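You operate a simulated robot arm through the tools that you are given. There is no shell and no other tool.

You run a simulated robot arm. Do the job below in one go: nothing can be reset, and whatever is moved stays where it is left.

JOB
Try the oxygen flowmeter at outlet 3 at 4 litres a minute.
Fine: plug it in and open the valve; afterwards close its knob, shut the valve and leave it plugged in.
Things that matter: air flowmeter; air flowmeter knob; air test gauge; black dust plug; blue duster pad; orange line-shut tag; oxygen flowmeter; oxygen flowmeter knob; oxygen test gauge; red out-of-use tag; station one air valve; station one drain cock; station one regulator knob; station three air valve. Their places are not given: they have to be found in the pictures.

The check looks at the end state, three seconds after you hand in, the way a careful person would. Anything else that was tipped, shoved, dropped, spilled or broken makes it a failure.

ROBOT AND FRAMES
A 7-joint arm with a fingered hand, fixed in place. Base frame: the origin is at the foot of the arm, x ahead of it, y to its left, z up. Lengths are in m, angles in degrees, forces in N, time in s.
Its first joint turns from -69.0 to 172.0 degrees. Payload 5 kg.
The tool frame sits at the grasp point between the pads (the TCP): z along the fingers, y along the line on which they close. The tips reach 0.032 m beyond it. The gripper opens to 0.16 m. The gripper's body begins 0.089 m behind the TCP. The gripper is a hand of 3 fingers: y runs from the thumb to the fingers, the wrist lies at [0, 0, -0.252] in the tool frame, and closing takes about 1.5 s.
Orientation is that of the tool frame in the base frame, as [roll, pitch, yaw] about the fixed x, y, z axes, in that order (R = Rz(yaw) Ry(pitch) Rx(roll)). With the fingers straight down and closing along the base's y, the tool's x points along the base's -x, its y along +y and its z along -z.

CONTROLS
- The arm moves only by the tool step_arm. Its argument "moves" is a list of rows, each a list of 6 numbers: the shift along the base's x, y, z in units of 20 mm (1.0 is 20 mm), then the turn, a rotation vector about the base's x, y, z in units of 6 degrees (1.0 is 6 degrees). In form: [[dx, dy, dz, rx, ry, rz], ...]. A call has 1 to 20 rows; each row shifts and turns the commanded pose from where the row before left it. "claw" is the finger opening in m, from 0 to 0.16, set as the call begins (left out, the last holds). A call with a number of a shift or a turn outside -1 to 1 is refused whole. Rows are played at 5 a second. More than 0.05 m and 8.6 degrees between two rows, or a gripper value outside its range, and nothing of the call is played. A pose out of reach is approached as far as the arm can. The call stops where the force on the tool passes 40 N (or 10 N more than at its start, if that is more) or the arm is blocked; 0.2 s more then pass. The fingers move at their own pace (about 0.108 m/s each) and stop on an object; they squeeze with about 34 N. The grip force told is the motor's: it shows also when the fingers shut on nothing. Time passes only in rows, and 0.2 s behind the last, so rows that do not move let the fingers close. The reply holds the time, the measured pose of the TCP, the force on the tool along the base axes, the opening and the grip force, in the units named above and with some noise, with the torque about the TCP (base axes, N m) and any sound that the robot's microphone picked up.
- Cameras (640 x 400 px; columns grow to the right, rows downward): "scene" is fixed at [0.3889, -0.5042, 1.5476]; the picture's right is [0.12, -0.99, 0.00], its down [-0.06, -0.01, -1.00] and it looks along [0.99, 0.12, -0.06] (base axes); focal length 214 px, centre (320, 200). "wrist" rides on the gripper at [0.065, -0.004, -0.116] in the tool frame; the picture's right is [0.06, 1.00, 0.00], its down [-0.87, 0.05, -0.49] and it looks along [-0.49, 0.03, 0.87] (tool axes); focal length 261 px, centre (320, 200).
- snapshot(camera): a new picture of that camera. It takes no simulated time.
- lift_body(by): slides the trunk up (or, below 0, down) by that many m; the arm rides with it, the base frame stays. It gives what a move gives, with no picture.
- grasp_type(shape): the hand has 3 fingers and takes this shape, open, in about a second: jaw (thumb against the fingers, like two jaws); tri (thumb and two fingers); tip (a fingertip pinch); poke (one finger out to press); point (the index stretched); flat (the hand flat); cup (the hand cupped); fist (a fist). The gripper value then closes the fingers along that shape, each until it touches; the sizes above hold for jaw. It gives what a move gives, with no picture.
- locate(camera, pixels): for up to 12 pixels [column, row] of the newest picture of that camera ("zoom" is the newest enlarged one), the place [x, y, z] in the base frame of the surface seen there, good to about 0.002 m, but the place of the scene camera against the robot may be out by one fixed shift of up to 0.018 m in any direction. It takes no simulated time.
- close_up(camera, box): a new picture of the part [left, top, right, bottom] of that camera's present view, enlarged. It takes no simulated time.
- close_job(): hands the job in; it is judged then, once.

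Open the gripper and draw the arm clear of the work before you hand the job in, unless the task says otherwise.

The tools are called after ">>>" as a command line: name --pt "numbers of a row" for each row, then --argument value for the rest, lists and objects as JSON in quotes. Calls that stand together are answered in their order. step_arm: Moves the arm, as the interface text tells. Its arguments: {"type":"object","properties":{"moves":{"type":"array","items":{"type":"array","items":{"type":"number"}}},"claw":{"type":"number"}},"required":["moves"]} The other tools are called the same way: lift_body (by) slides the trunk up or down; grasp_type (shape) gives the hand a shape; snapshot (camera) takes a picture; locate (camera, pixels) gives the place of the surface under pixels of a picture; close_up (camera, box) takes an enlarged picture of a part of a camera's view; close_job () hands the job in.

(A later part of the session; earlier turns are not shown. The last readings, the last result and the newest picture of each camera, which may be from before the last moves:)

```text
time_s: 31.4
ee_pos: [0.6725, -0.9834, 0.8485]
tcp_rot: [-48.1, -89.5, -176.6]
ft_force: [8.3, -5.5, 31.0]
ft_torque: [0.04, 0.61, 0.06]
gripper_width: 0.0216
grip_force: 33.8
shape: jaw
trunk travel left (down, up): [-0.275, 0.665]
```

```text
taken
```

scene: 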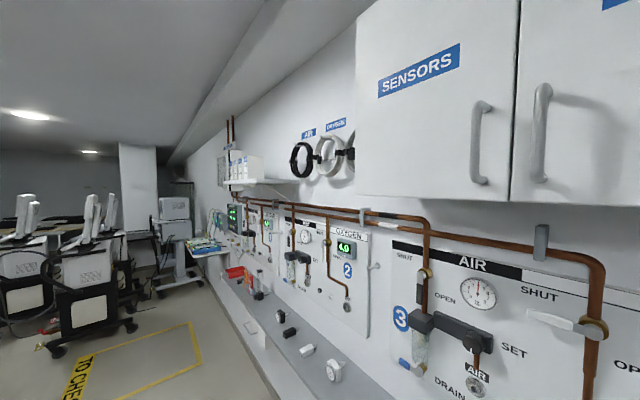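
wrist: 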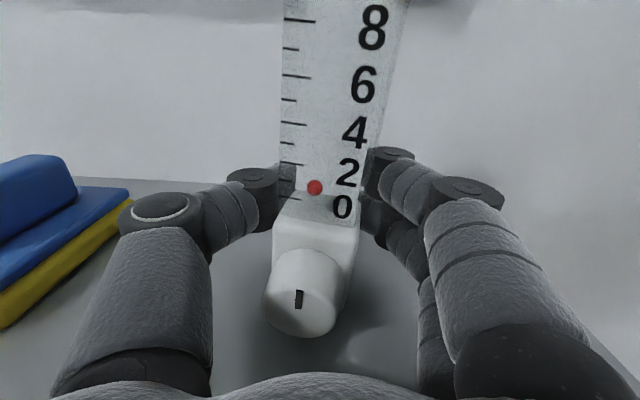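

It stands nearly upright again (knob at (298,300), scale close to the earlier picture). I ease the pressure by a millimetre and open the hand.

>>> step_arm --pt "0 0 -0.05 0 0 0" --pt "0 0 0.05 0 0 0"

>>> step_arm --pt "0 0 0 0 0 0" --pt "0 0 0 0 0 0" --pt "0 0 0 0 0 0" --pt "0 0 0 0 0 0" --pt "0 0 0 0 0 0" --claw 0.09

>>> snapshot --camera "wrist"

```text
time_s: 32.0
ee_pos: [0.6712, -0.9836, 0.8471]
tcp_rot: [-48.7, -89.7, -176.1]
ft_force: [10.0, -4.7, 33.2]
ft_torque: [0.03, 0.54, 0.12]
gripper_width: 0.0217
grip_force: 33.8
shape: jaw
trunk travel left (down, up): [-0.275, 0.665]
```

```text
time_s: 33.2
ee_pos: [0.6714, -0.9858, 0.8443]
tcp_rot: [-81.6, -89.7, -143.4]
ft_force: [-0.2, 0.5, 0.4]
ft_torque: [-0.01, 0.0, 0.03]
gripper_width: 0.0891
grip_force: 0.1
shape: jaw
trunk travel left (down, up): [-0.275, 0.665]
```

```text
taken
```

wrist: 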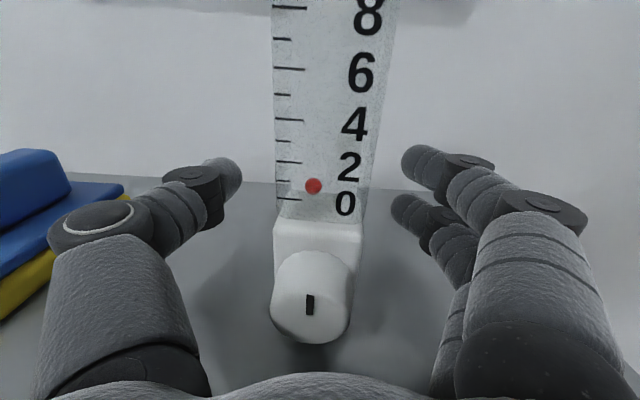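

It stands free and upright. I measure its new position before regripping with less depth.

>>> locate --camera "wrist" --pixels '[[277, 240], [358, 240], [278, 255], [355, 255], [310, 303], [295, 300], [330, 300], [276, 225], [360, 225], [280, 150], [370, 150], [318, 240]]'

>>> close_up --camera "wrist" --box '[230, 150, 410, 350]'

```text
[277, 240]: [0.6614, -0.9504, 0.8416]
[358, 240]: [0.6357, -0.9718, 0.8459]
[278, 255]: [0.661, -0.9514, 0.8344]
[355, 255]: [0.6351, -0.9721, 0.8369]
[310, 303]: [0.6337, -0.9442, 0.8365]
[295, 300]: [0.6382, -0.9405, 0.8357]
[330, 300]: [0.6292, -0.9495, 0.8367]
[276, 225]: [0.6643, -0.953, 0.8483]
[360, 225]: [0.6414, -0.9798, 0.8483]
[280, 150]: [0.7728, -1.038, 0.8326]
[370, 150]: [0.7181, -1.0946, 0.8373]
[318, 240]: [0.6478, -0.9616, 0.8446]
```

```text
2.00 times, centred on (320, 250) of wrist
```

zoom: 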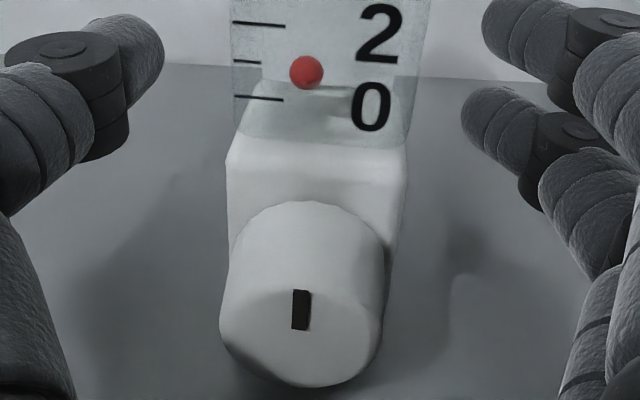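

The box now stands at front centre (0.6486,-0.9611), turned 5° clockwise (plug heading about -50°). I draw back, align the hand to heading -50°, lower to z=0.832 so all fingers press on the box, with the tips only reaching its middle.

>>> step_arm --pt "-0.6 0.65 0 0 0 -0.4" --pt "-0.7 0.775 -0.3 0 0 -0.43" --pt "0 0 -0.32 0 0 0" --claw 0.08

>>> snapshot --camera "wrist"

```text
time_s: 34.0
ee_pos: [0.6446, -0.9563, 0.8311]
tcp_rot: [-83.5, -89.7, -146.4]
ft_force: [0.1, -0.2, 0.2]
ft_torque: [-0.01, -0.01, 0.0]
gripper_width: 0.0806
grip_force: 0.0
shape: jaw
trunk travel left (down, up): [-0.275, 0.665]
```

```text
taken
```

wrist: 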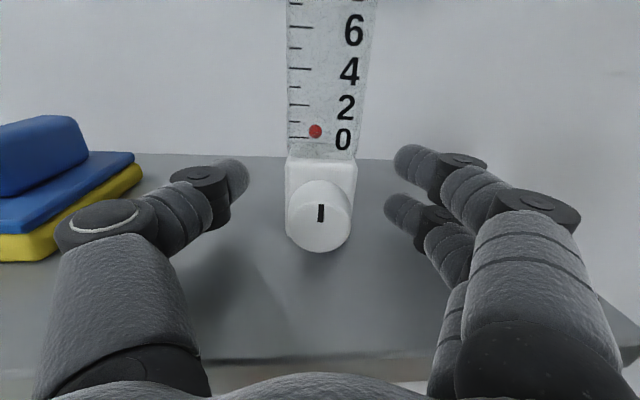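

The box is centred between the fingers and looks square. I locate fingertip positions against the box to check the depth.

>>> locate --camera "wrist" --pixels '[[240, 172], [245, 180], [230, 195], [402, 152], [408, 165], [390, 202], [397, 212], [290, 190], [352, 190], [320, 212], [289, 165], [354, 165]]'

```text
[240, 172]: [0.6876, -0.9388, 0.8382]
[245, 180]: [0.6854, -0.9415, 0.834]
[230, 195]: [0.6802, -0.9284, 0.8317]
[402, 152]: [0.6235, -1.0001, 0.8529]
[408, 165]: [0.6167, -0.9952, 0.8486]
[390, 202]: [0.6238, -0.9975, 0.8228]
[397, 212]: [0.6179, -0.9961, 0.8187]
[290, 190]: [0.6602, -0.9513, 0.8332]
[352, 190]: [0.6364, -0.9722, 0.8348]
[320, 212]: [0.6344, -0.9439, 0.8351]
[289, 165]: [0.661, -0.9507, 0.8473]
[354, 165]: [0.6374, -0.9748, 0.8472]
```

The box spans +6 to +40 mm ahead of the TCP and is centred, so the pads will meet its middle. I close the hand.

>>> step_arm --pt "0 0 0 0 0 0" --pt "0 0 0 0 0 0" --pt "0 0 0 0 0 0" --pt "0 0 0 0 0 0" --pt "0 0 0 0 0 0" --pt "0 0 0 0 0 0" --pt "0 0 0 0 0 0" --claw 0.02

>>> snapshot --camera "wrist"

```text
time_s: 35.6
ee_pos: [0.6448, -0.956, 0.8307]
tcp_rot: [-81.2, -89.7, -148.6]
ft_force: [1.9, -0.1, -0.2]
ft_torque: [0.0, 0.01, 0.03]
gripper_width: 0.0311
grip_force: 33.6
shape: jaw
trunk travel left (down, up): [-0.275, 0.665]
```

```text
taken
```

wrist: 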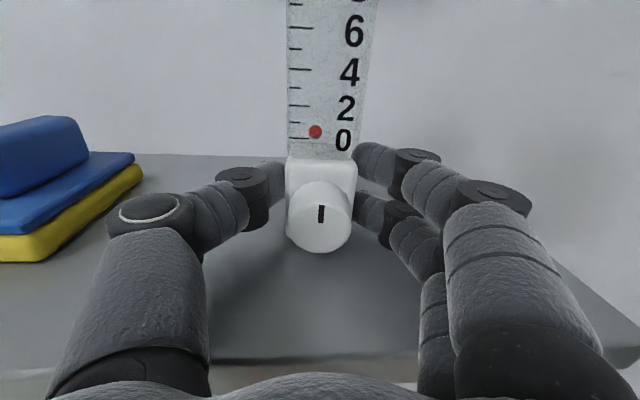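

The box did not move when gripped (width 0.031). I lift it 10 mm and compare.

>>> step_arm --pt "0 0 0.15 0 0 0" --pt "0 0 0.15 0 0 0" --pt "0 0 0.2 0 0 0" --pt "0 0 0 0 0 0"

>>> snapshot --camera "wrist"

```text
time_s: 36.6
ee_pos: [0.6445, -0.9552, 0.8418]
tcp_rot: [-86.2, -89.8, -143.6]
ft_force: [0.2, -0.4, -3.7]
ft_torque: [0.05, 0.05, 0.0]
gripper_width: 0.031
grip_force: 34.9
shape: jaw
trunk travel left (down, up): [-0.275, 0.665]
```

```text
taken
```

wrist: 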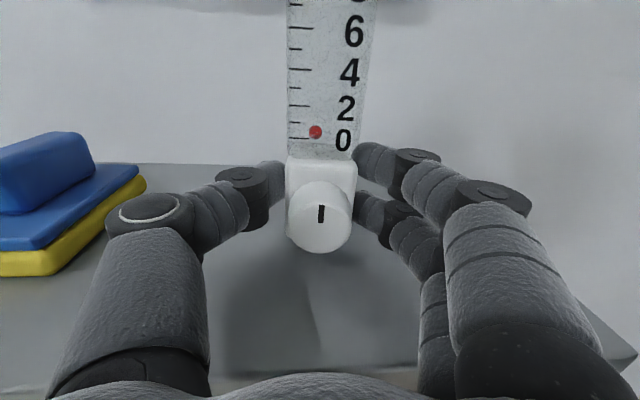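

The flowmeter stays exactly in place in the grip (weight 3.7 N) and is square to the hand. I carry it back from the wall, up to outlet height and turn it 4.8° to face the outlet at a stand-off of about 40 mm.

>>> step_arm --pt "-0.106 0.445 0.6 0 0 0" --pt "-0.106 0.445 0.6 0 0 0" --pt "-0.106 0.445 0.8 0 0 0" --pt "-0.107 0.445 0.8 0 0 0" --pt "0 0 0.8 0 0 0.1" --pt "0 0 0.8 0 0 0.1" --pt "0 0 0.8 0 0 0.1" --pt "0 0 0.8 0 0 0.1" --pt "0 0 0.8 0 0 0.1" --pt "0 0 0.8 0 0 0.1" --pt "0 0 0.8 0 0 0.1" --pt "0 0 0.8 0 0 0.1" --pt "0 0 0.76 0 0 0" --pt "0 0 0 0 0 0"

>>> snapshot --camera "wrist"

>>> snapshot --camera "scene"

```text
time_s: 39.6
ee_pos: [0.6363, -0.9212, 1.0406]
tcp_rot: [-85.1, -89.7, -139.9]
ft_force: [-0.2, 0.0, -2.9]
ft_torque: [0.04, 0.07, -0.03]
gripper_width: 0.0309
grip_force: 34.3
shape: jaw
trunk travel left (down, up): [-0.275, 0.665]
```

```text
taken
```

wrist: 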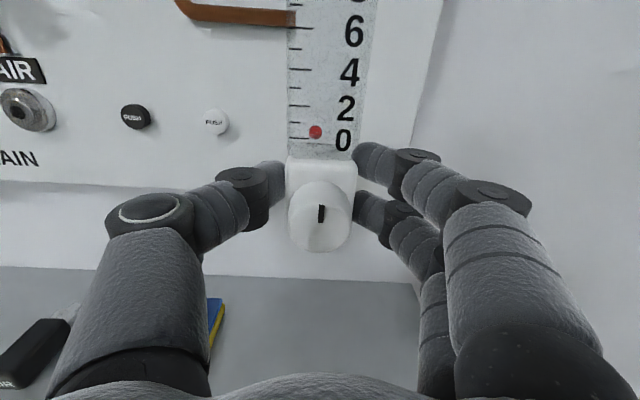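

```text
taken
```

scene: 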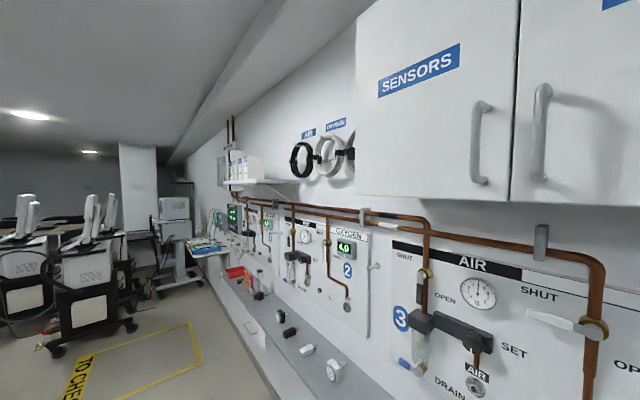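

Held square at TCP (s=0.2015, n=-1.101, z=1.0406), heading -45°. I correct height by +5 mm and 1 mm sideways, then advance to just before the outlet.

>>> step_arm --pt "0.04 0.04 0.25 0 0 0" --pt "0 0 0 0 0 0" --pt "0 0 0 0 0 0"

>>> step_arm --pt "0.35 -0.35 0 0 0 0" --pt "0.35 -0.35 0 0 0 0" --pt "0.35 -0.35 0 0 0 0" --pt "0 0 0 0 0 0"

>>> snapshot --camera "wrist"

```text
time_s: 40.4
ee_pos: [0.6385, -0.9188, 1.0462]
tcp_rot: [-83.2, -89.7, -141.8]
ft_force: [0.7, -0.7, -3.0]
ft_torque: [0.06, 0.06, 0.02]
gripper_width: 0.0314
grip_force: 33.9
shape: jaw
trunk travel left (down, up): [-0.275, 0.665]
```

```text
time_s: 41.4
ee_pos: [0.6585, -0.9404, 1.0458]
tcp_rot: [-85.6, -89.7, -139.1]
ft_force: [0.7, 0.2, -4.4]
ft_torque: [0.02, 0.06, -0.03]
gripper_width: 0.0309
grip_force: 34.0
shape: jaw
trunk travel left (down, up): [-0.275, 0.665]
```

```text
taken
```

wrist: 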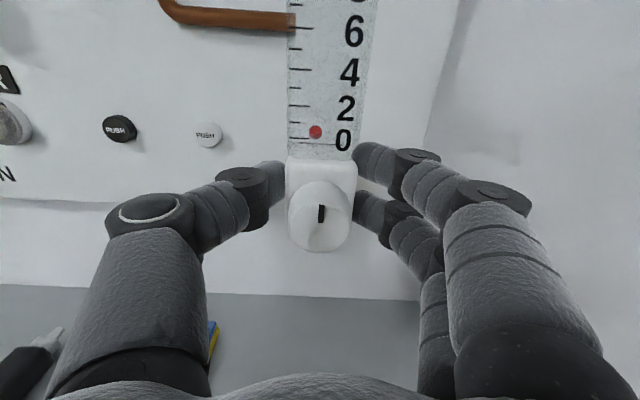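

TCP s reads 0.1993; I shift 1.5 mm right to match the outlet at 0.2005, then advance in 3 mm steps while watching the force and sound.

>>> step_arm --pt "-0.05 -0.05 0 0 0 0" --pt "0.106 -0.106 0 0 0 0" --pt "0.106 -0.106 0 0 0 0" --pt "0.106 -0.106 0 0 0 0" --pt "0.106 -0.106 0 0 0 0" --pt "0 0 0 0 0 0"

>>> snapshot --camera "wrist"

```text
time_s: 42.8
ee_pos: [0.6664, -0.9499, 1.0455]
tcp_rot: [-81.4, -89.7, -143.4]
ft_force: [-0.2, -0.5, -3.2]
ft_torque: [0.09, 0.08, 0.01]
gripper_width: 0.0311
grip_force: 34.0
shape: jaw
trunk travel left (down, up): [-0.275, 0.665]
```

```text
taken
```

wrist: 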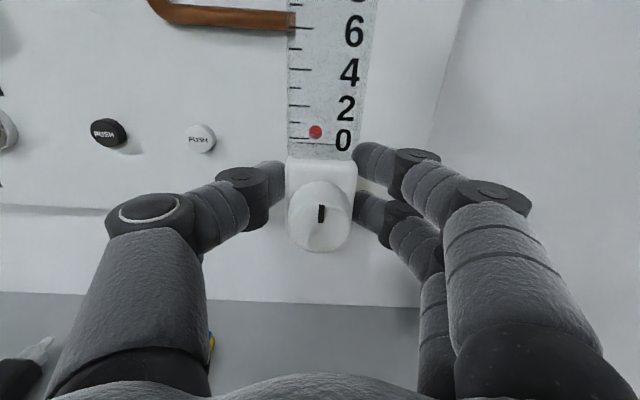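

No contact yet (force unchanged), tip about 3 mm before the hub, s=0.2005. I advance in 2 mm steps.

>>> step_arm --pt "0.0707 -0.0707 0 0 0 0" --pt "0.0707 -0.0707 0 0 0 0" --pt "0.0707 -0.0707 0 0 0 0" --pt "0.0707 -0.0707 0 0 0 0" --pt "0 0 0 0 0 0"

```text
time_s: 44.0
ee_pos: [0.6709, -0.956, 1.046]
tcp_rot: [-83.2, -89.7, -141.8]
ft_force: [0.3, -0.5, -3.2]
ft_torque: [0.11, 0.05, -0.01]
gripper_width: 0.0314
grip_force: 33.9
shape: jaw
trunk travel left (down, up): [-0.275, 0.665]
```

Still free: the tip should now be about 4 mm inside the hole. I keep going in 2 mm steps.

>>> step_arm --pt "0.0707 -0.0707 0 0 0 0" --pt "0.0707 -0.0707 0 0 0 0" --pt "0.0707 -0.0707 0 0 0 0" --pt "0.0707 -0.0707 0 0 0 0" --pt "0 0 0 0 0 0"

>>> snapshot --camera "wrist"

```text
time_s: 45.2
ee_pos: [0.6776, -0.9603, 1.0472]
tcp_rot: [-84.5, -89.6, -140.4]
ft_force: [-3.8, 4.5, -5.1]
ft_torque: [0.09, 0.08, 0.03]
gripper_width: 0.0313
grip_force: 33.6
shape: jaw
trunk travel left (down, up): [-0.275, 0.665]
```

```text
taken
```

wrist: 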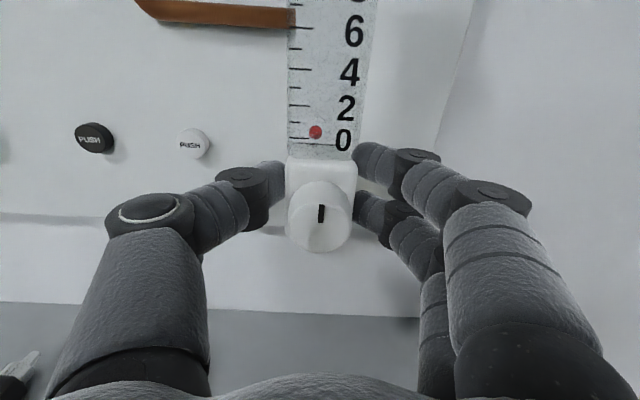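

A resistance of about 6 N straight against the push appears with the tip ~12 mm in: likely the seal or latch. I push on in small steps listening for a click.

>>> step_arm --pt "0.053 -0.053 0 0 0 0" --pt "0.053 -0.053 0 0 0 0" --pt "0.053 -0.053 0 0 0 0" --pt "0 0 0 0 0 0"

>>> snapshot --camera "wrist"

```text
time_s: 46.0
ee_pos: [0.6782, -0.9613, 1.0472]
tcp_rot: [-89.9, -89.8, -135.2]
ft_force: [-21.1, 19.0, -1.1]
ft_torque: [0.05, -0.01, -0.16]
gripper_width: 0.034
grip_force: 33.9
shape: jaw
trunk travel left (down, up): [-0.275, 0.665]
stopped in row 4: the force on the tool passed its limit at 42 N (the readings are from after the stop); the commanded pose is now the measured one
```

```text
taken
```

wrist: 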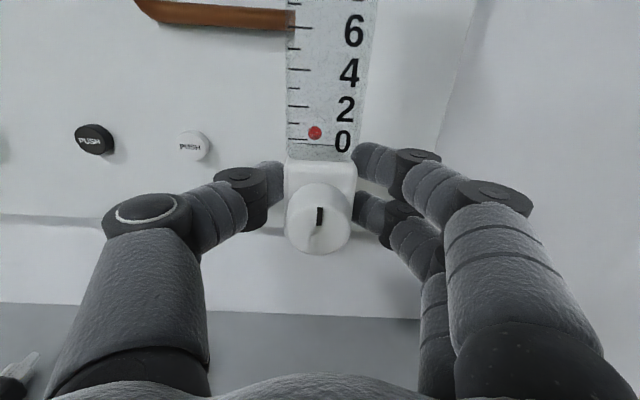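

The push stopped at 42 N with the TCP at n=-1.159, no sound reported. I test by drawing back a few millimetres gently: if latched, a pull force will show.

>>> step_arm --pt "-0.035 0.035 0 0 0 0" --pt "-0.035 0.035 0 0 0 0" --pt "-0.035 0.035 0 0 0 0" --pt "0 0 0 0 0 0"

>>> close_up --camera "wrist" --box '[240, 100, 400, 270]'

```text
time_s: 47.0
ee_pos: [0.6781, -0.9611, 1.0473]
tcp_rot: [-79.5, -89.7, -145.2]
ft_force: [-4.3, 3.6, 6.3]
ft_torque: [-0.1, -0.13, -0.11]
gripper_width: 0.0334
grip_force: 33.5
shape: jaw
trunk travel left (down, up): [-0.275, 0.665]
```

```text
2.35 times, centred on (320, 185) of wrist
```

zoom: 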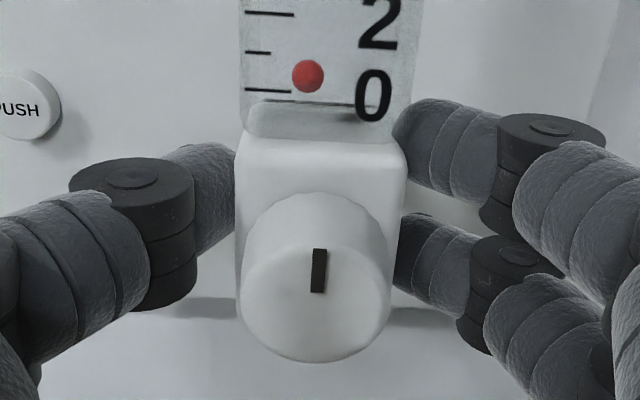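

The arm is springy: 3 mm back only relaxed the push from 28 to about 6 N. I draw back 3 mm more to see if the plug is held.

>>> step_arm --pt "-0.035 0.035 0 0 0 0" --pt "-0.035 0.035 0 0 0 0" --pt "-0.035 0.035 0 0 0 0" --pt "0 0 0 0 0 0"

```text
time_s: 48.0
ee_pos: [0.6772, -0.9598, 1.0472]
tcp_rot: [-89.1, -89.7, -135.8]
ft_force: [14.6, -14.7, 13.7]
ft_torque: [-0.2, -0.2, -0.11]
gripper_width: 0.0311
grip_force: 34.0
shape: jaw
trunk travel left (down, up): [-0.275, 0.665]
```

The outlet now pulls back on the plug with about 21 N and it does not come out, so it seems held. I return to neutral and look at the readings.

>>> step_arm --pt "0.035 -0.035 0 0 0 0" --pt "0.035 -0.035 0 0 0 0" --pt "0.018 -0.018 0 0 0 0" --pt "0 0 0 0 0 0"

>>> snapshot --camera "wrist"

```text
time_s: 49.0
ee_pos: [0.6781, -0.9604, 1.0465]
tcp_rot: [-90.1, -89.8, -134.7]
ft_force: [1.6, -3.7, 13.2]
ft_torque: [-0.19, -0.2, -0.15]
gripper_width: 0.0311
grip_force: 34.3
shape: jaw
trunk travel left (down, up): [-0.275, 0.665]
```

```text
taken
```

wrist: 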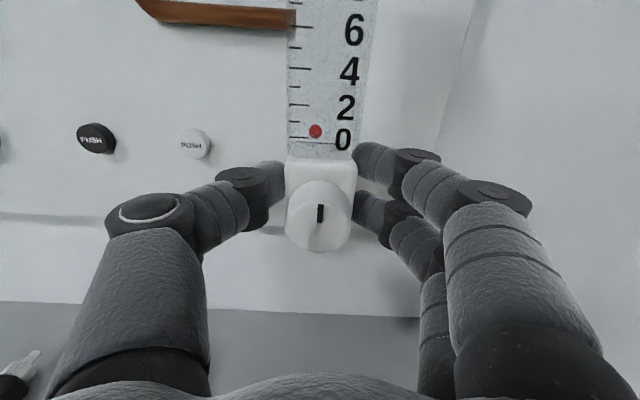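

Only a 13 N upward force remains, meaning I hold it ~2 mm low against the outlet. I raise 2 mm to neutral.

>>> step_arm --pt "0 0 0.05 0 0 0" --pt "0 0 0.04 0 0 0" --pt "0 0 0 0 0 0"

```text
time_s: 49.8
ee_pos: [0.6773, -0.9598, 1.0466]
tcp_rot: [-115.3, -89.7, -109.4]
ft_force: [-6.3, 3.7, 1.4]
ft_torque: [-0.01, -0.08, -0.14]
gripper_width: 0.0314
grip_force: 34.2
shape: jaw
trunk travel left (down, up): [-0.275, 0.665]
```

Forces are near neutral. I repeat the pull test without side load, 4 mm back, to tell a latch from mere friction.

>>> step_arm --pt "-0.053 0.053 0 0 0 0" --pt "-0.053 0.053 0 0 0 0" --pt "-0.053 0.053 0 0 0 0" --pt "0 0 0 0 0 0"

```text
time_s: 50.8
ee_pos: [0.6769, -0.9593, 1.0484]
tcp_rot: [-108.3, -89.6, -116.5]
ft_force: [20.3, -22.7, 8.3]
ft_torque: [-0.15, -0.12, -0.14]
gripper_width: 0.0303
grip_force: 33.8
shape: jaw
trunk travel left (down, up): [-0.275, 0.665]
```

A 30 N pull without any slip: the plug is latched. I go back to neutral and open the hand.

>>> step_arm --pt "0.06 -0.06 0.02 0 0 0" --pt "0.06 -0.06 0.02 0 0 0" --pt "0 0 0 0 0 0"

>>> step_arm --pt "0 0 0 0 0 0" --pt "0 0 0 0 0 0" --pt "0 0 0 0 0 0" --pt "0 0 0 0 0 0" --pt "0 0 0 0 0 0" --claw 0.08

>>> snapshot --camera "wrist"

```text
time_s: 51.6
ee_pos: [0.6781, -0.9612, 1.0482]
tcp_rot: [-119.1, -89.7, -105.7]
ft_force: [1.7, -2.0, 0.0]
ft_torque: [0.02, -0.02, -0.11]
gripper_width: 0.0303
grip_force: 34.2
shape: jaw
trunk travel left (down, up): [-0.275, 0.665]
```

```text
time_s: 52.8
ee_pos: [0.678, -0.9603, 1.0477]
tcp_rot: [-104.2, -89.7, -120.7]
ft_force: [0.3, 0.2, -0.2]
ft_torque: [-0.01, 0.01, 0.0]
gripper_width: 0.0793
grip_force: 0.1
shape: jaw
trunk travel left (down, up): [-0.275, 0.665]
```

```text
taken
```

wrist: 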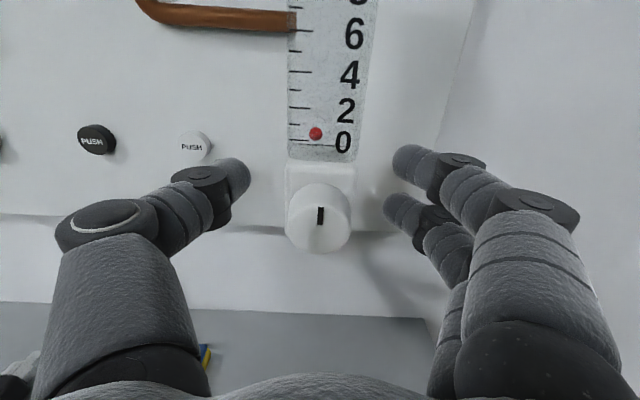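

The flowmeter stays plugged in by itself. I retreat straight back 0.12 m to look at the whole.

>>> step_arm --pt "-0.5 0.5 0 0 0 0" --pt "-0.7071 0.7071 0 0 0 0" --pt "-0.7071 0.7071 0 0 0 0" --pt "-0.7071 0.7071 0.3 0 0 0" --pt "-0.7071 0.7071 0.5 0 0 0" --pt "-0.7071 0.7071 0.5 0 0 0" --pt "-0.7071 0.7071 0.5 0 0 0"

>>> snapshot --camera "wrist"

```text
time_s: 54.4
ee_pos: [0.5831, -0.865, 1.0861]
tcp_rot: [-96.1, -89.8, -128.8]
ft_force: [-0.2, -1.1, 0.4]
ft_torque: [0.02, 0.01, 0.0]
gripper_width: 0.0795
grip_force: 0.1
shape: jaw
trunk travel left (down, up): [-0.275, 0.665]
```

```text
taken
```

wrist: 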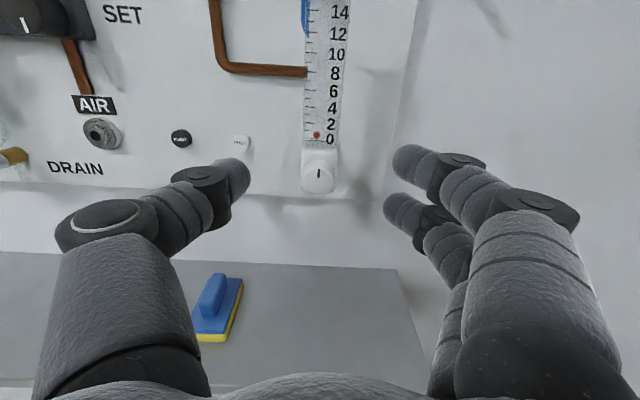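

The flowmeter sits upright in the outlet. I check where the wall cabinet's underside and the lever lie before going up to the valve.

>>> snapshot --camera "scene"

>>> locate --camera "scene" --pixels '[[400, 195], [560, 203], [470, 195], [630, 200], [560, 320], [535, 314], [590, 327], [595, 270], [540, 235], [400, 150], [470, 340], [425, 325]]'

>>> lift_body --by 0.1

>>> snapshot --camera "wrist"

```text
taken
```

scene: 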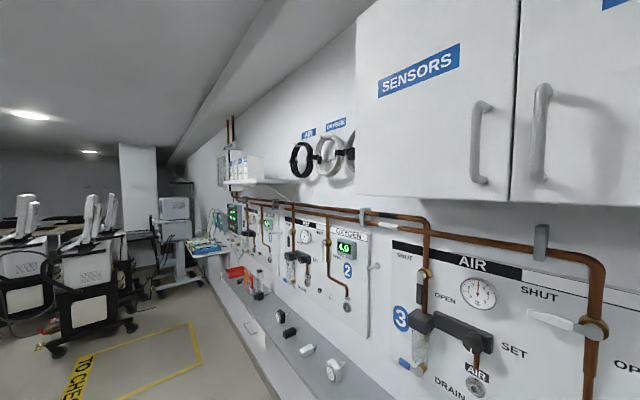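

```text
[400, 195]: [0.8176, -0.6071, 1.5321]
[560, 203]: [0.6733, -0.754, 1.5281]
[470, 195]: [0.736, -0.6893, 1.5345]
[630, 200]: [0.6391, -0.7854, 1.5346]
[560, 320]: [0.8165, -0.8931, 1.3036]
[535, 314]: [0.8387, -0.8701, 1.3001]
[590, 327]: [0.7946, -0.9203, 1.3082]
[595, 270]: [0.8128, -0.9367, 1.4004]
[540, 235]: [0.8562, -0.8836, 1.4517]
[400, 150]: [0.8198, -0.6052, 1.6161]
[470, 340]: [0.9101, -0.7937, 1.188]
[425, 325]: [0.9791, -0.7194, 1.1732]
```

```text
time_s: 55.7
ee_pos: [0.5837, -0.866, 1.185]
tcp_rot: [-105.7, -89.7, -119.1]
ft_force: [0.5, 0.3, 0.1]
ft_torque: [-0.06, -0.01, -0.02]
gripper_width: 0.0792
grip_force: 0.1
shape: jaw
trunk travel left (down, up): [-0.375, 0.565]
```

```text
taken
```

wrist: 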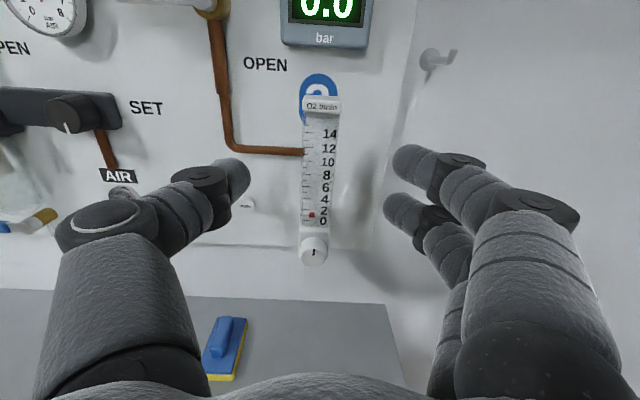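

Cabinet underside is at z≈1.53, so there is room. I lift the trunk another 0.1 m and view the valve and the display.

>>> lift_body --by 0.1

>>> step_arm --pt "0.7 0.7 0 0 0 0" --pt "0.7 0.7 0 0 0 0" --pt "0.7 0.7 0 0 0 0" --pt "0.7 0.7 0 0 0 0" --pt "0 0 0 0 0 0"

>>> snapshot --camera "wrist"

```text
time_s: 57.0
ee_pos: [0.5841, -0.8658, 1.2853]
tcp_rot: [-105.4, -89.7, -119.4]
ft_force: [1.1, -0.5, -0.8]
ft_torque: [-0.05, 0.02, 0.02]
gripper_width: 0.0793
grip_force: 0.0
shape: jaw
trunk travel left (down, up): [-0.475, 0.465]
```

```text
time_s: 58.2
ee_pos: [0.6394, -0.8098, 1.2839]
tcp_rot: [-103.3, -89.7, -121.5]
ft_force: [0.0, -0.8, 0.0]
ft_torque: [0.03, -0.01, 0.02]
gripper_width: 0.0792
grip_force: 0.1
shape: jaw
trunk travel left (down, up): [-0.475, 0.465]
```

```text
taken
```

wrist: 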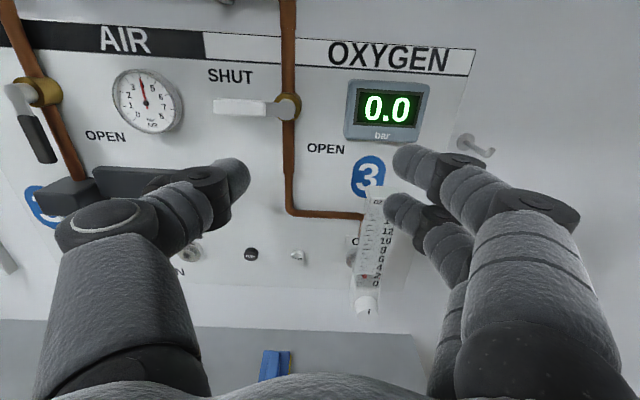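

The whole panel is seen: lever at (215–270,106) pointing left under SHUT, pivot at (287,106), OPEN label at (325,148), display 0.0 bar. I locate the lever points.

>>> locate --camera "wrist" --pixels '[[217, 106], [230, 106], [250, 107], [265, 108], [275, 108], [285, 106], [240, 99], [240, 113], [292, 100], [289, 140], [347, 110], [360, 305]]'

>>> close_up --camera "wrist" --box '[180, 40, 340, 160]'

>>> close_up --camera "wrist" --box '[0, 60, 160, 220]'

```text
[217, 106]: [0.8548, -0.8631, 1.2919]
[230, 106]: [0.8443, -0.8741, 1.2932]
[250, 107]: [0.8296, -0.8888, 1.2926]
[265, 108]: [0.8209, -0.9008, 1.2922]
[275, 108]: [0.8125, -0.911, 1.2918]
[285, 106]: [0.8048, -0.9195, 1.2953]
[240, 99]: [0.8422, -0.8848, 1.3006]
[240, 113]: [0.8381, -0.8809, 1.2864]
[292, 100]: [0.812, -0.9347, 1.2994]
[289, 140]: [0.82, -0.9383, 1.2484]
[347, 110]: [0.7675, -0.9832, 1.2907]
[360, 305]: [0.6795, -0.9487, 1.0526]
```

```text
3.33 times, centred on (260, 100) of wrist
```

zoom: 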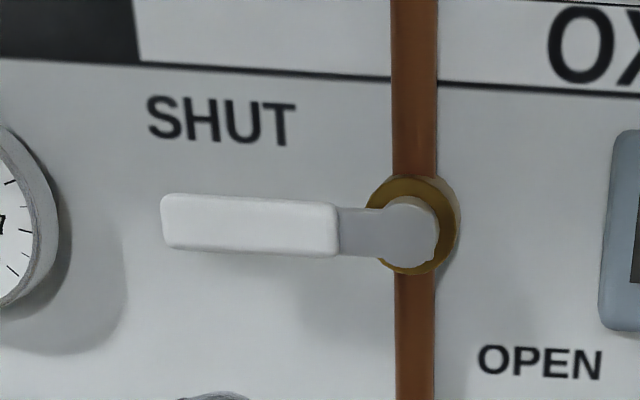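

```text
2.50 times, centred on (80, 140) of wrist
```

zoom: 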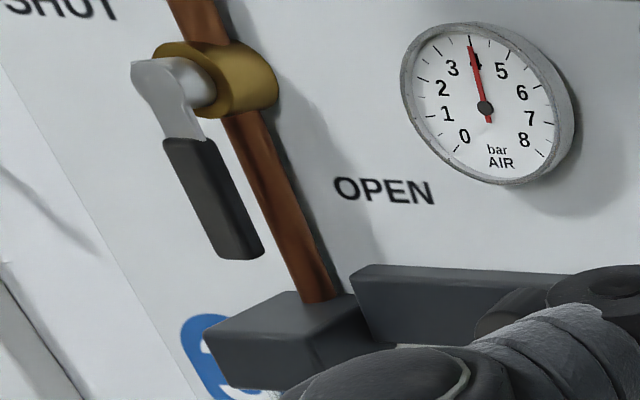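

The lever's grip runs s≈0.004–0.052 at z≈1.293, front n≈-1.215, pivot near s=0.082, z=1.2915; it must swing from left to straight down. I form a single-finger poke shape here in free space and look where its tip lies.

>>> grasp_type --shape "poke"

>>> snapshot --camera "wrist"

```text
time_s: 59.1
ee_pos: [0.6395, -0.8098, 1.2842]
tcp_rot: [-104.1, -89.7, -120.8]
ft_force: [-0.7, 0.7, -0.6]
ft_torque: [-0.01, 0.01, 0.02]
gripper_width: 0.0
grip_force: 0.0
shape: poke
trunk travel left (down, up): [-0.475, 0.465]
```

```text
taken
```

wrist: 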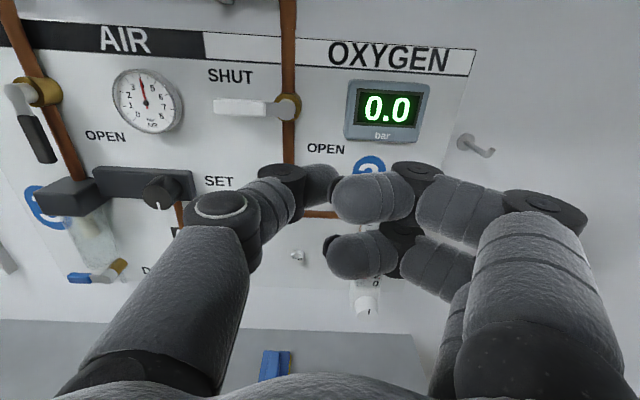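

In this shape the thumb reaches forward with its tip near (328,180), and the fingers fold in at (340,195) and (335,255). I locate these tips.

>>> locate --camera "wrist" --pixels '[[325, 170], [332, 180], [315, 175], [300, 190], [340, 200], [345, 185], [335, 255], [350, 250], [375, 190], [400, 185], [280, 180], [240, 230]]'

>>> grasp_type --shape "point"

>>> snapshot --camera "wrist"

```text
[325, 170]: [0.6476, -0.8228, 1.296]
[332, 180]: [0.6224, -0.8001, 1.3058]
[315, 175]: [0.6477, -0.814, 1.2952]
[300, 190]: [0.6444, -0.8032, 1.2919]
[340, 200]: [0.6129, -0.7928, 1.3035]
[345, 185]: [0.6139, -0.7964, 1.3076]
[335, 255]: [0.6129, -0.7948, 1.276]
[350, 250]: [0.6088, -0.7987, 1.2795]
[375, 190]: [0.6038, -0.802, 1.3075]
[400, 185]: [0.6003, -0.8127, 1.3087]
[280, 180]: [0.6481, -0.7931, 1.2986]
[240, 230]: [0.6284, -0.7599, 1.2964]
```

```text
time_s: 60.0
ee_pos: [0.6392, -0.8099, 1.2851]
tcp_rot: [-103.5, -89.7, -121.5]
ft_force: [-0.2, 0.5, -0.5]
ft_torque: [-0.03, 0.0, 0.04]
gripper_width: 0.0002
grip_force: 0.0
shape: point
trunk travel left (down, up): [-0.475, 0.465]
```

```text
taken
```

wrist: 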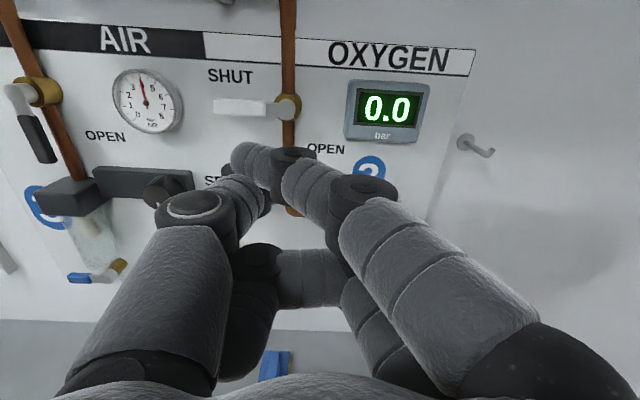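

In the point shape the index is stretched with its tip around (240,155). I locate its tip and its neighbours.

>>> locate --camera "wrist" --pixels '[[236, 155], [240, 148], [245, 165], [255, 150], [270, 160], [295, 155], [300, 175], [255, 195], [265, 205], [230, 190], [340, 190], [310, 270]]'

>>> close_up --camera "wrist" --box '[160, 100, 400, 300]'

```text
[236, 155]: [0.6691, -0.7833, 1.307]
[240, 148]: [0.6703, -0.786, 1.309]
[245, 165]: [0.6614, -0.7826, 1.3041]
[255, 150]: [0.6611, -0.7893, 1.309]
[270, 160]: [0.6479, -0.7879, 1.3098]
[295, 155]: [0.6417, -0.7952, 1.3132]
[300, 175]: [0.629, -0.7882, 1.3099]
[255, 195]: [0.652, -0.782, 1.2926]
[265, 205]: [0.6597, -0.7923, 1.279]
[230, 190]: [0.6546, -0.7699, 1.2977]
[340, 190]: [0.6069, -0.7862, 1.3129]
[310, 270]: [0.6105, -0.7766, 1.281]
```

```text
2.00 times, centred on (280, 200) of wrist
```

zoom: 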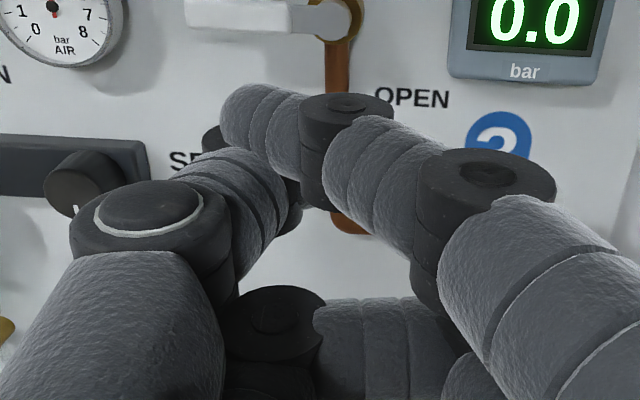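

Neither shape gives a straight lone finger, so I use the closed jaw as a firm beak, whose size is known. I change to jaw, close it on nothing, and move left and up in free space.

>>> grasp_type --shape "jaw"

>>> step_arm --pt "0.6 0.6 0.5 0 0 0" --pt "0.6 0.6 0.5 0 0 0" --pt "0.6 0.6 0.5 0 0 0" --pt "0.6 0.6 0.5 0 0 0" --pt "0.6 0.6 0.5 0 0 0" --pt "0.56 0.56 0.5 0 0 0" --pt "0 0 0 0 0 0" --claw 0

>>> snapshot --camera "wrist"

```text
time_s: 60.9
ee_pos: [0.6404, -0.8095, 1.2848]
tcp_rot: [-103.9, -89.7, -121.0]
ft_force: [0.9, -0.2, 0.0]
ft_torque: [-0.03, -0.03, -0.01]
gripper_width: 0.1598
grip_force: 0.2
shape: jaw
trunk travel left (down, up): [-0.475, 0.465]
```

```text
time_s: 62.5
ee_pos: [0.712, -0.7399, 1.3434]
tcp_rot: [-108.3, -89.8, -116.7]
ft_force: [0.2, 0.1, 0.0]
ft_torque: [-0.02, 0.0, 0.01]
gripper_width: 0.0003
grip_force: 34.6
shape: jaw
trunk travel left (down, up): [-0.475, 0.465]
```

```text
taken
```

wrist: 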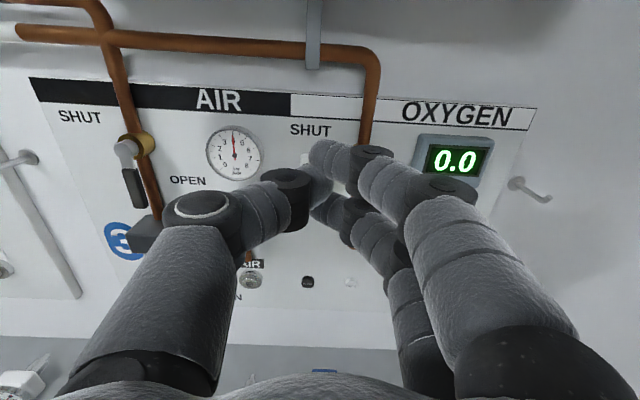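

The beak is formed with tips near (318,155) and (320,210). I locate its edges to know its true extents.

>>> locate --camera "wrist" --pixels '[[313, 146], [316, 155], [325, 145], [340, 150], [305, 172], [300, 185], [320, 205], [318, 215], [340, 215], [290, 180], [265, 210], [303, 160]]'

>>> close_up --camera "wrist" --box '[220, 110, 420, 270]'

```text
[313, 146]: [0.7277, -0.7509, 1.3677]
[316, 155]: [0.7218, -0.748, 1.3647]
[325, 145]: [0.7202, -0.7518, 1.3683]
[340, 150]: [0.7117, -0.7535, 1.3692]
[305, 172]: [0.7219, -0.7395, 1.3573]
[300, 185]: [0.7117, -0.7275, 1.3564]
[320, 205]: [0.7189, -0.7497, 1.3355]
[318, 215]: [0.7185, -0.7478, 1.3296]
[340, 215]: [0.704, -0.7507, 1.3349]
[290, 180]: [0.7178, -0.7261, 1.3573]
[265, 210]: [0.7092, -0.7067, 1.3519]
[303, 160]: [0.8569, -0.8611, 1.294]
```

```text
2.50 times, centred on (320, 190) of wrist
```

zoom: 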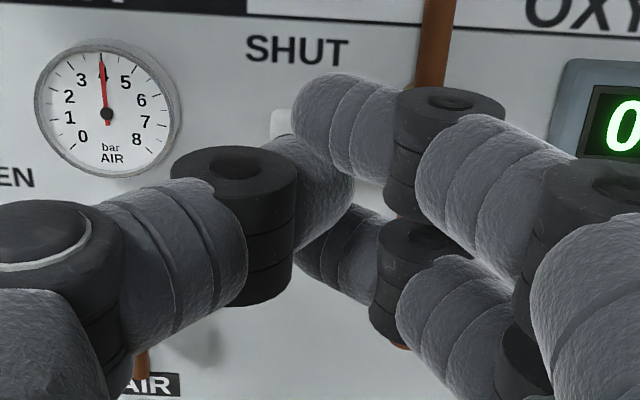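

The lever tip shows at (303,160), beyond the beak. Lower finger underside is about TCP−30 mm. I advance forward above the lever to n≈-1.15 first and look.

>>> step_arm --pt "0.7071 -0.7071 0 0 0 0" --pt "0.7071 -0.7071 0 0 0 0" --pt "0.7071 -0.7071 0 0 0 0" --pt "0.7071 -0.7071 0 0 0 0" --pt "0.7071 -0.7071 0 0 0 0" --pt "0.7071 -0.7071 0 0 0 0" --pt "0 0 0 0 0 0"

>>> snapshot --camera "wrist"

```text
time_s: 64.1
ee_pos: [0.7967, -0.8241, 1.3457]
tcp_rot: [-99.9, -89.8, -124.9]
ft_force: [0.4, -0.1, 0.4]
ft_torque: [-0.01, 0.0, 0.0]
gripper_width: 0.0
grip_force: 34.3
shape: jaw
trunk travel left (down, up): [-0.475, 0.465]
```

```text
taken
```

wrist: 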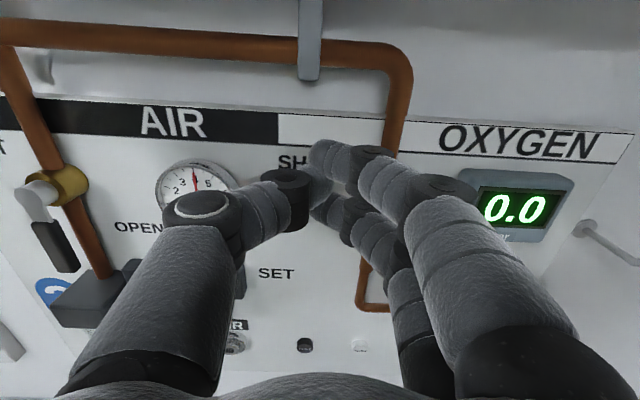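

Clear so far. I advance another 60 mm, so the fingertips are over the lever (still above it, underside about 1.315 against lever top 1.301).

>>> step_arm --pt "0.55 -0.55 0 0 0 0" --pt "0.55 -0.55 0 0 0 0" --pt "0.55 -0.55 0 0 0 0" --pt "0.54 -0.54 0 0 0 0" --pt "0 0 0 0 0 0"

>>> snapshot --camera "wrist"

>>> snapshot --camera "scene"

```text
time_s: 65.3
ee_pos: [0.8386, -0.8682, 1.3454]
tcp_rot: [-100.8, -89.7, -124.0]
ft_force: [-0.2, 0.0, -0.2]
ft_torque: [0.01, 0.01, -0.01]
gripper_width: 0.0002
grip_force: 34.3
shape: jaw
trunk travel left (down, up): [-0.475, 0.465]
```

```text
taken
```

wrist: 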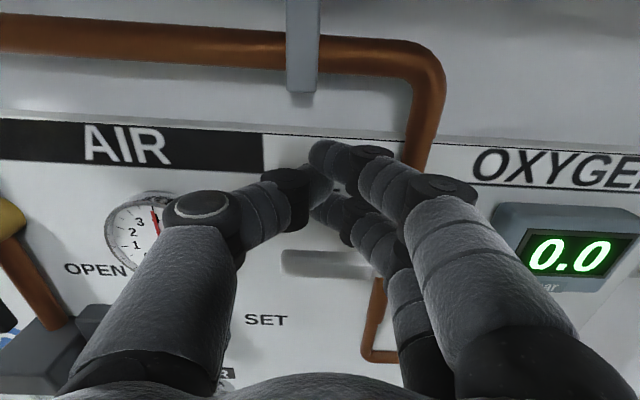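

```text
taken
```

scene: 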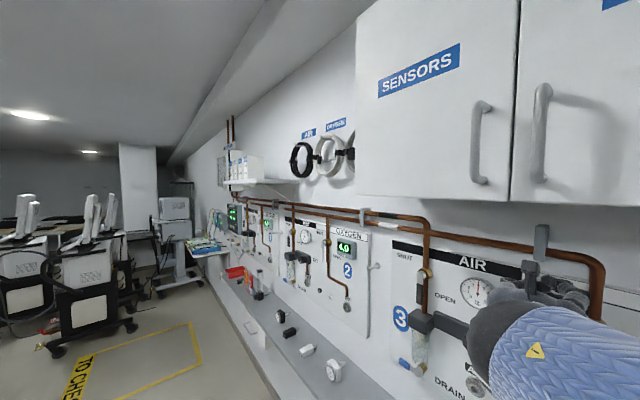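

The lever shows right below the beak at (282–372, 262). I press down along the start of its arc (to about 30°) and look.

>>> step_arm --pt "0 0 -0.4 0 0 0" --pt "0 0 -0.4 0 0 0" --pt "0.048 0.048 -0.41 0 0 0" --pt "0.048 0.048 -0.41 0 0 0" --pt "-0.026 -0.026 -0.415 0 0 0" --pt "-0.026 -0.026 -0.415 0 0 0" --pt "0 0 0 0 0 0"

>>> snapshot --camera "wrist"

```text
time_s: 66.9
ee_pos: [0.8399, -0.8643, 1.2978]
tcp_rot: [-101.2, -89.9, -123.7]
ft_force: [-0.7, 3.6, 1.8]
ft_torque: [0.01, 0.08, -0.06]
gripper_width: 0.0
grip_force: 33.8
shape: jaw
trunk travel left (down, up): [-0.475, 0.465]
```

```text
taken
```

wrist: 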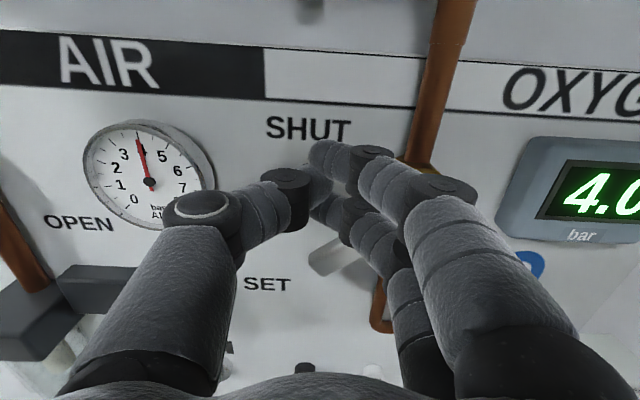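

The lever follows easily with about 4 N and the display already reads 4.0 bar. I continue along the arc until the lever points straight down.

>>> step_arm --pt "-0.1 -0.1 -0.39 0 0 0" --pt "-0.105 -0.105 -0.395 0 0 0" --pt "-0.168 -0.168 -0.34 0 0 0" --pt "-0.168 -0.168 -0.34 0 0 0" --pt "-0.228 -0.228 -0.27 0 0 0" --pt "-0.228 -0.228 -0.265 0 0 0" --pt "-0.267 -0.267 -0.175 0 0 0" --pt "-0.267 -0.267 -0.175 0 0 0" --pt "0 0 0 0 0 0"

>>> snapshot --camera "wrist"

```text
time_s: 68.6
ee_pos: [0.8111, -0.8847, 1.2591]
tcp_rot: [-67.5, -89.5, -156.9]
ft_force: [-5.9, 37.7, 3.3]
ft_torque: [0.31, 0.13, -0.24]
gripper_width: 0.0
grip_force: 33.5
shape: jaw
trunk travel left (down, up): [-0.475, 0.465]
stopped in row 8: the force on the tool passed its limit at 43 N (the readings are from after the stop); the commanded pose is now the measured one
```

```text
taken
```

wrist: 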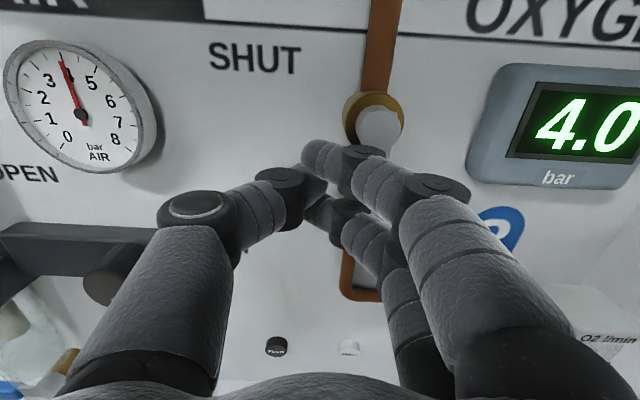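

The push met a firm stop at 43 N: either the end stop of the lever or the pipe. I back off to the left and outward, then look at the lever.

>>> step_arm --pt "0.25 0.25 0 0 0 0" --pt "0.25 0.25 0 0 0 0" --pt "-0.3 0.7 0 0 0 0" --pt "-0.7 0.7 0 0 0 0" --pt "-0.7 0.7 0 0 0 0" --pt "-0.7 0.7 0 0 0 0" --pt "-0.7 0.7 0 0 0 0" --pt "-0.7 0.7 0 0 0 0"

>>> snapshot --camera "wrist"

```text
time_s: 70.4
ee_pos: [0.7468, -0.7967, 1.2537]
tcp_rot: [-89.3, -89.6, -135.5]
ft_force: [-0.4, -0.8, -0.3]
ft_torque: [-0.01, -0.04, 0.01]
gripper_width: 0.0
grip_force: 34.0
shape: jaw
trunk travel left (down, up): [-0.475, 0.465]
```

```text
taken
```

wrist: 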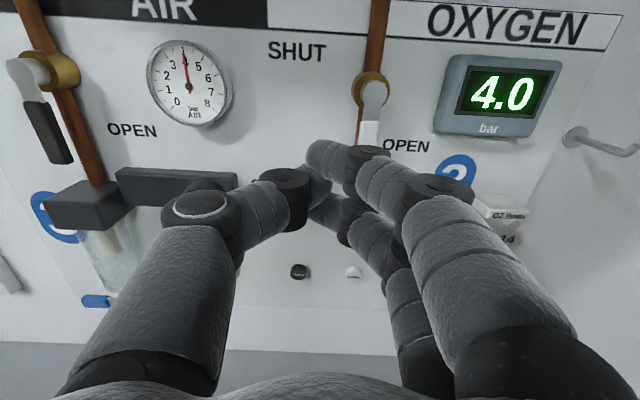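

The lever points straight down, display 4.0 bar. I move back and over to the front of the flowmeter to see the float and the knob.

>>> step_arm --pt "-0.62 0.62 0 0 0 0" --pt "-0.62 0.62 0 0 0 0" --pt "-0.62 0.62 0 0 0 0" --pt "-0.62 0.62 0 0 0 0" --pt "-0.725 -0.725 -0.8 0 0 0" --pt "-0.725 -0.725 -0.8 0 0 0" --pt "-0.725 -0.725 -0.8 0 0 0" --pt "-0.725 -0.725 -0.8 0 0 0" --pt "-0.725 -0.725 -0.8 0 0 0" --pt "-0.725 -0.725 -0.8 0 0 0" --pt "-0.725 -0.725 -0.8 0 0 0" --pt "-0.725 -0.725 -0.8 0 0 0" --pt "0 0 0 0 0 0" --claw 0.07

>>> snapshot --camera "wrist"

```text
time_s: 73.2
ee_pos: [0.5826, -0.863, 1.1263]
tcp_rot: [-86.9, -89.6, -137.8]
ft_force: [-0.3, 0.6, 0.6]
ft_torque: [0.01, -0.01, 0.01]
gripper_width: 0.0698
grip_force: 0.1
shape: jaw
trunk travel left (down, up): [-0.475, 0.465]
```

```text
taken
```

wrist: 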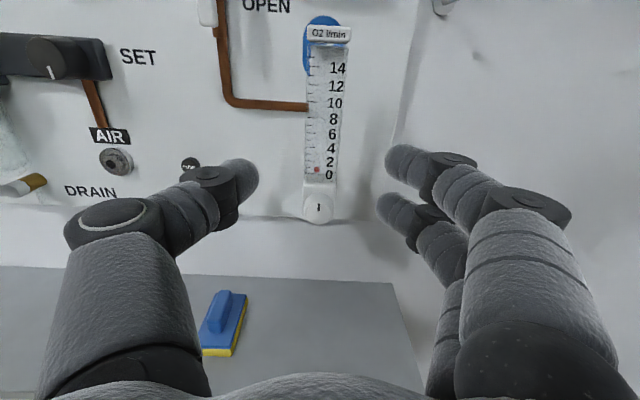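

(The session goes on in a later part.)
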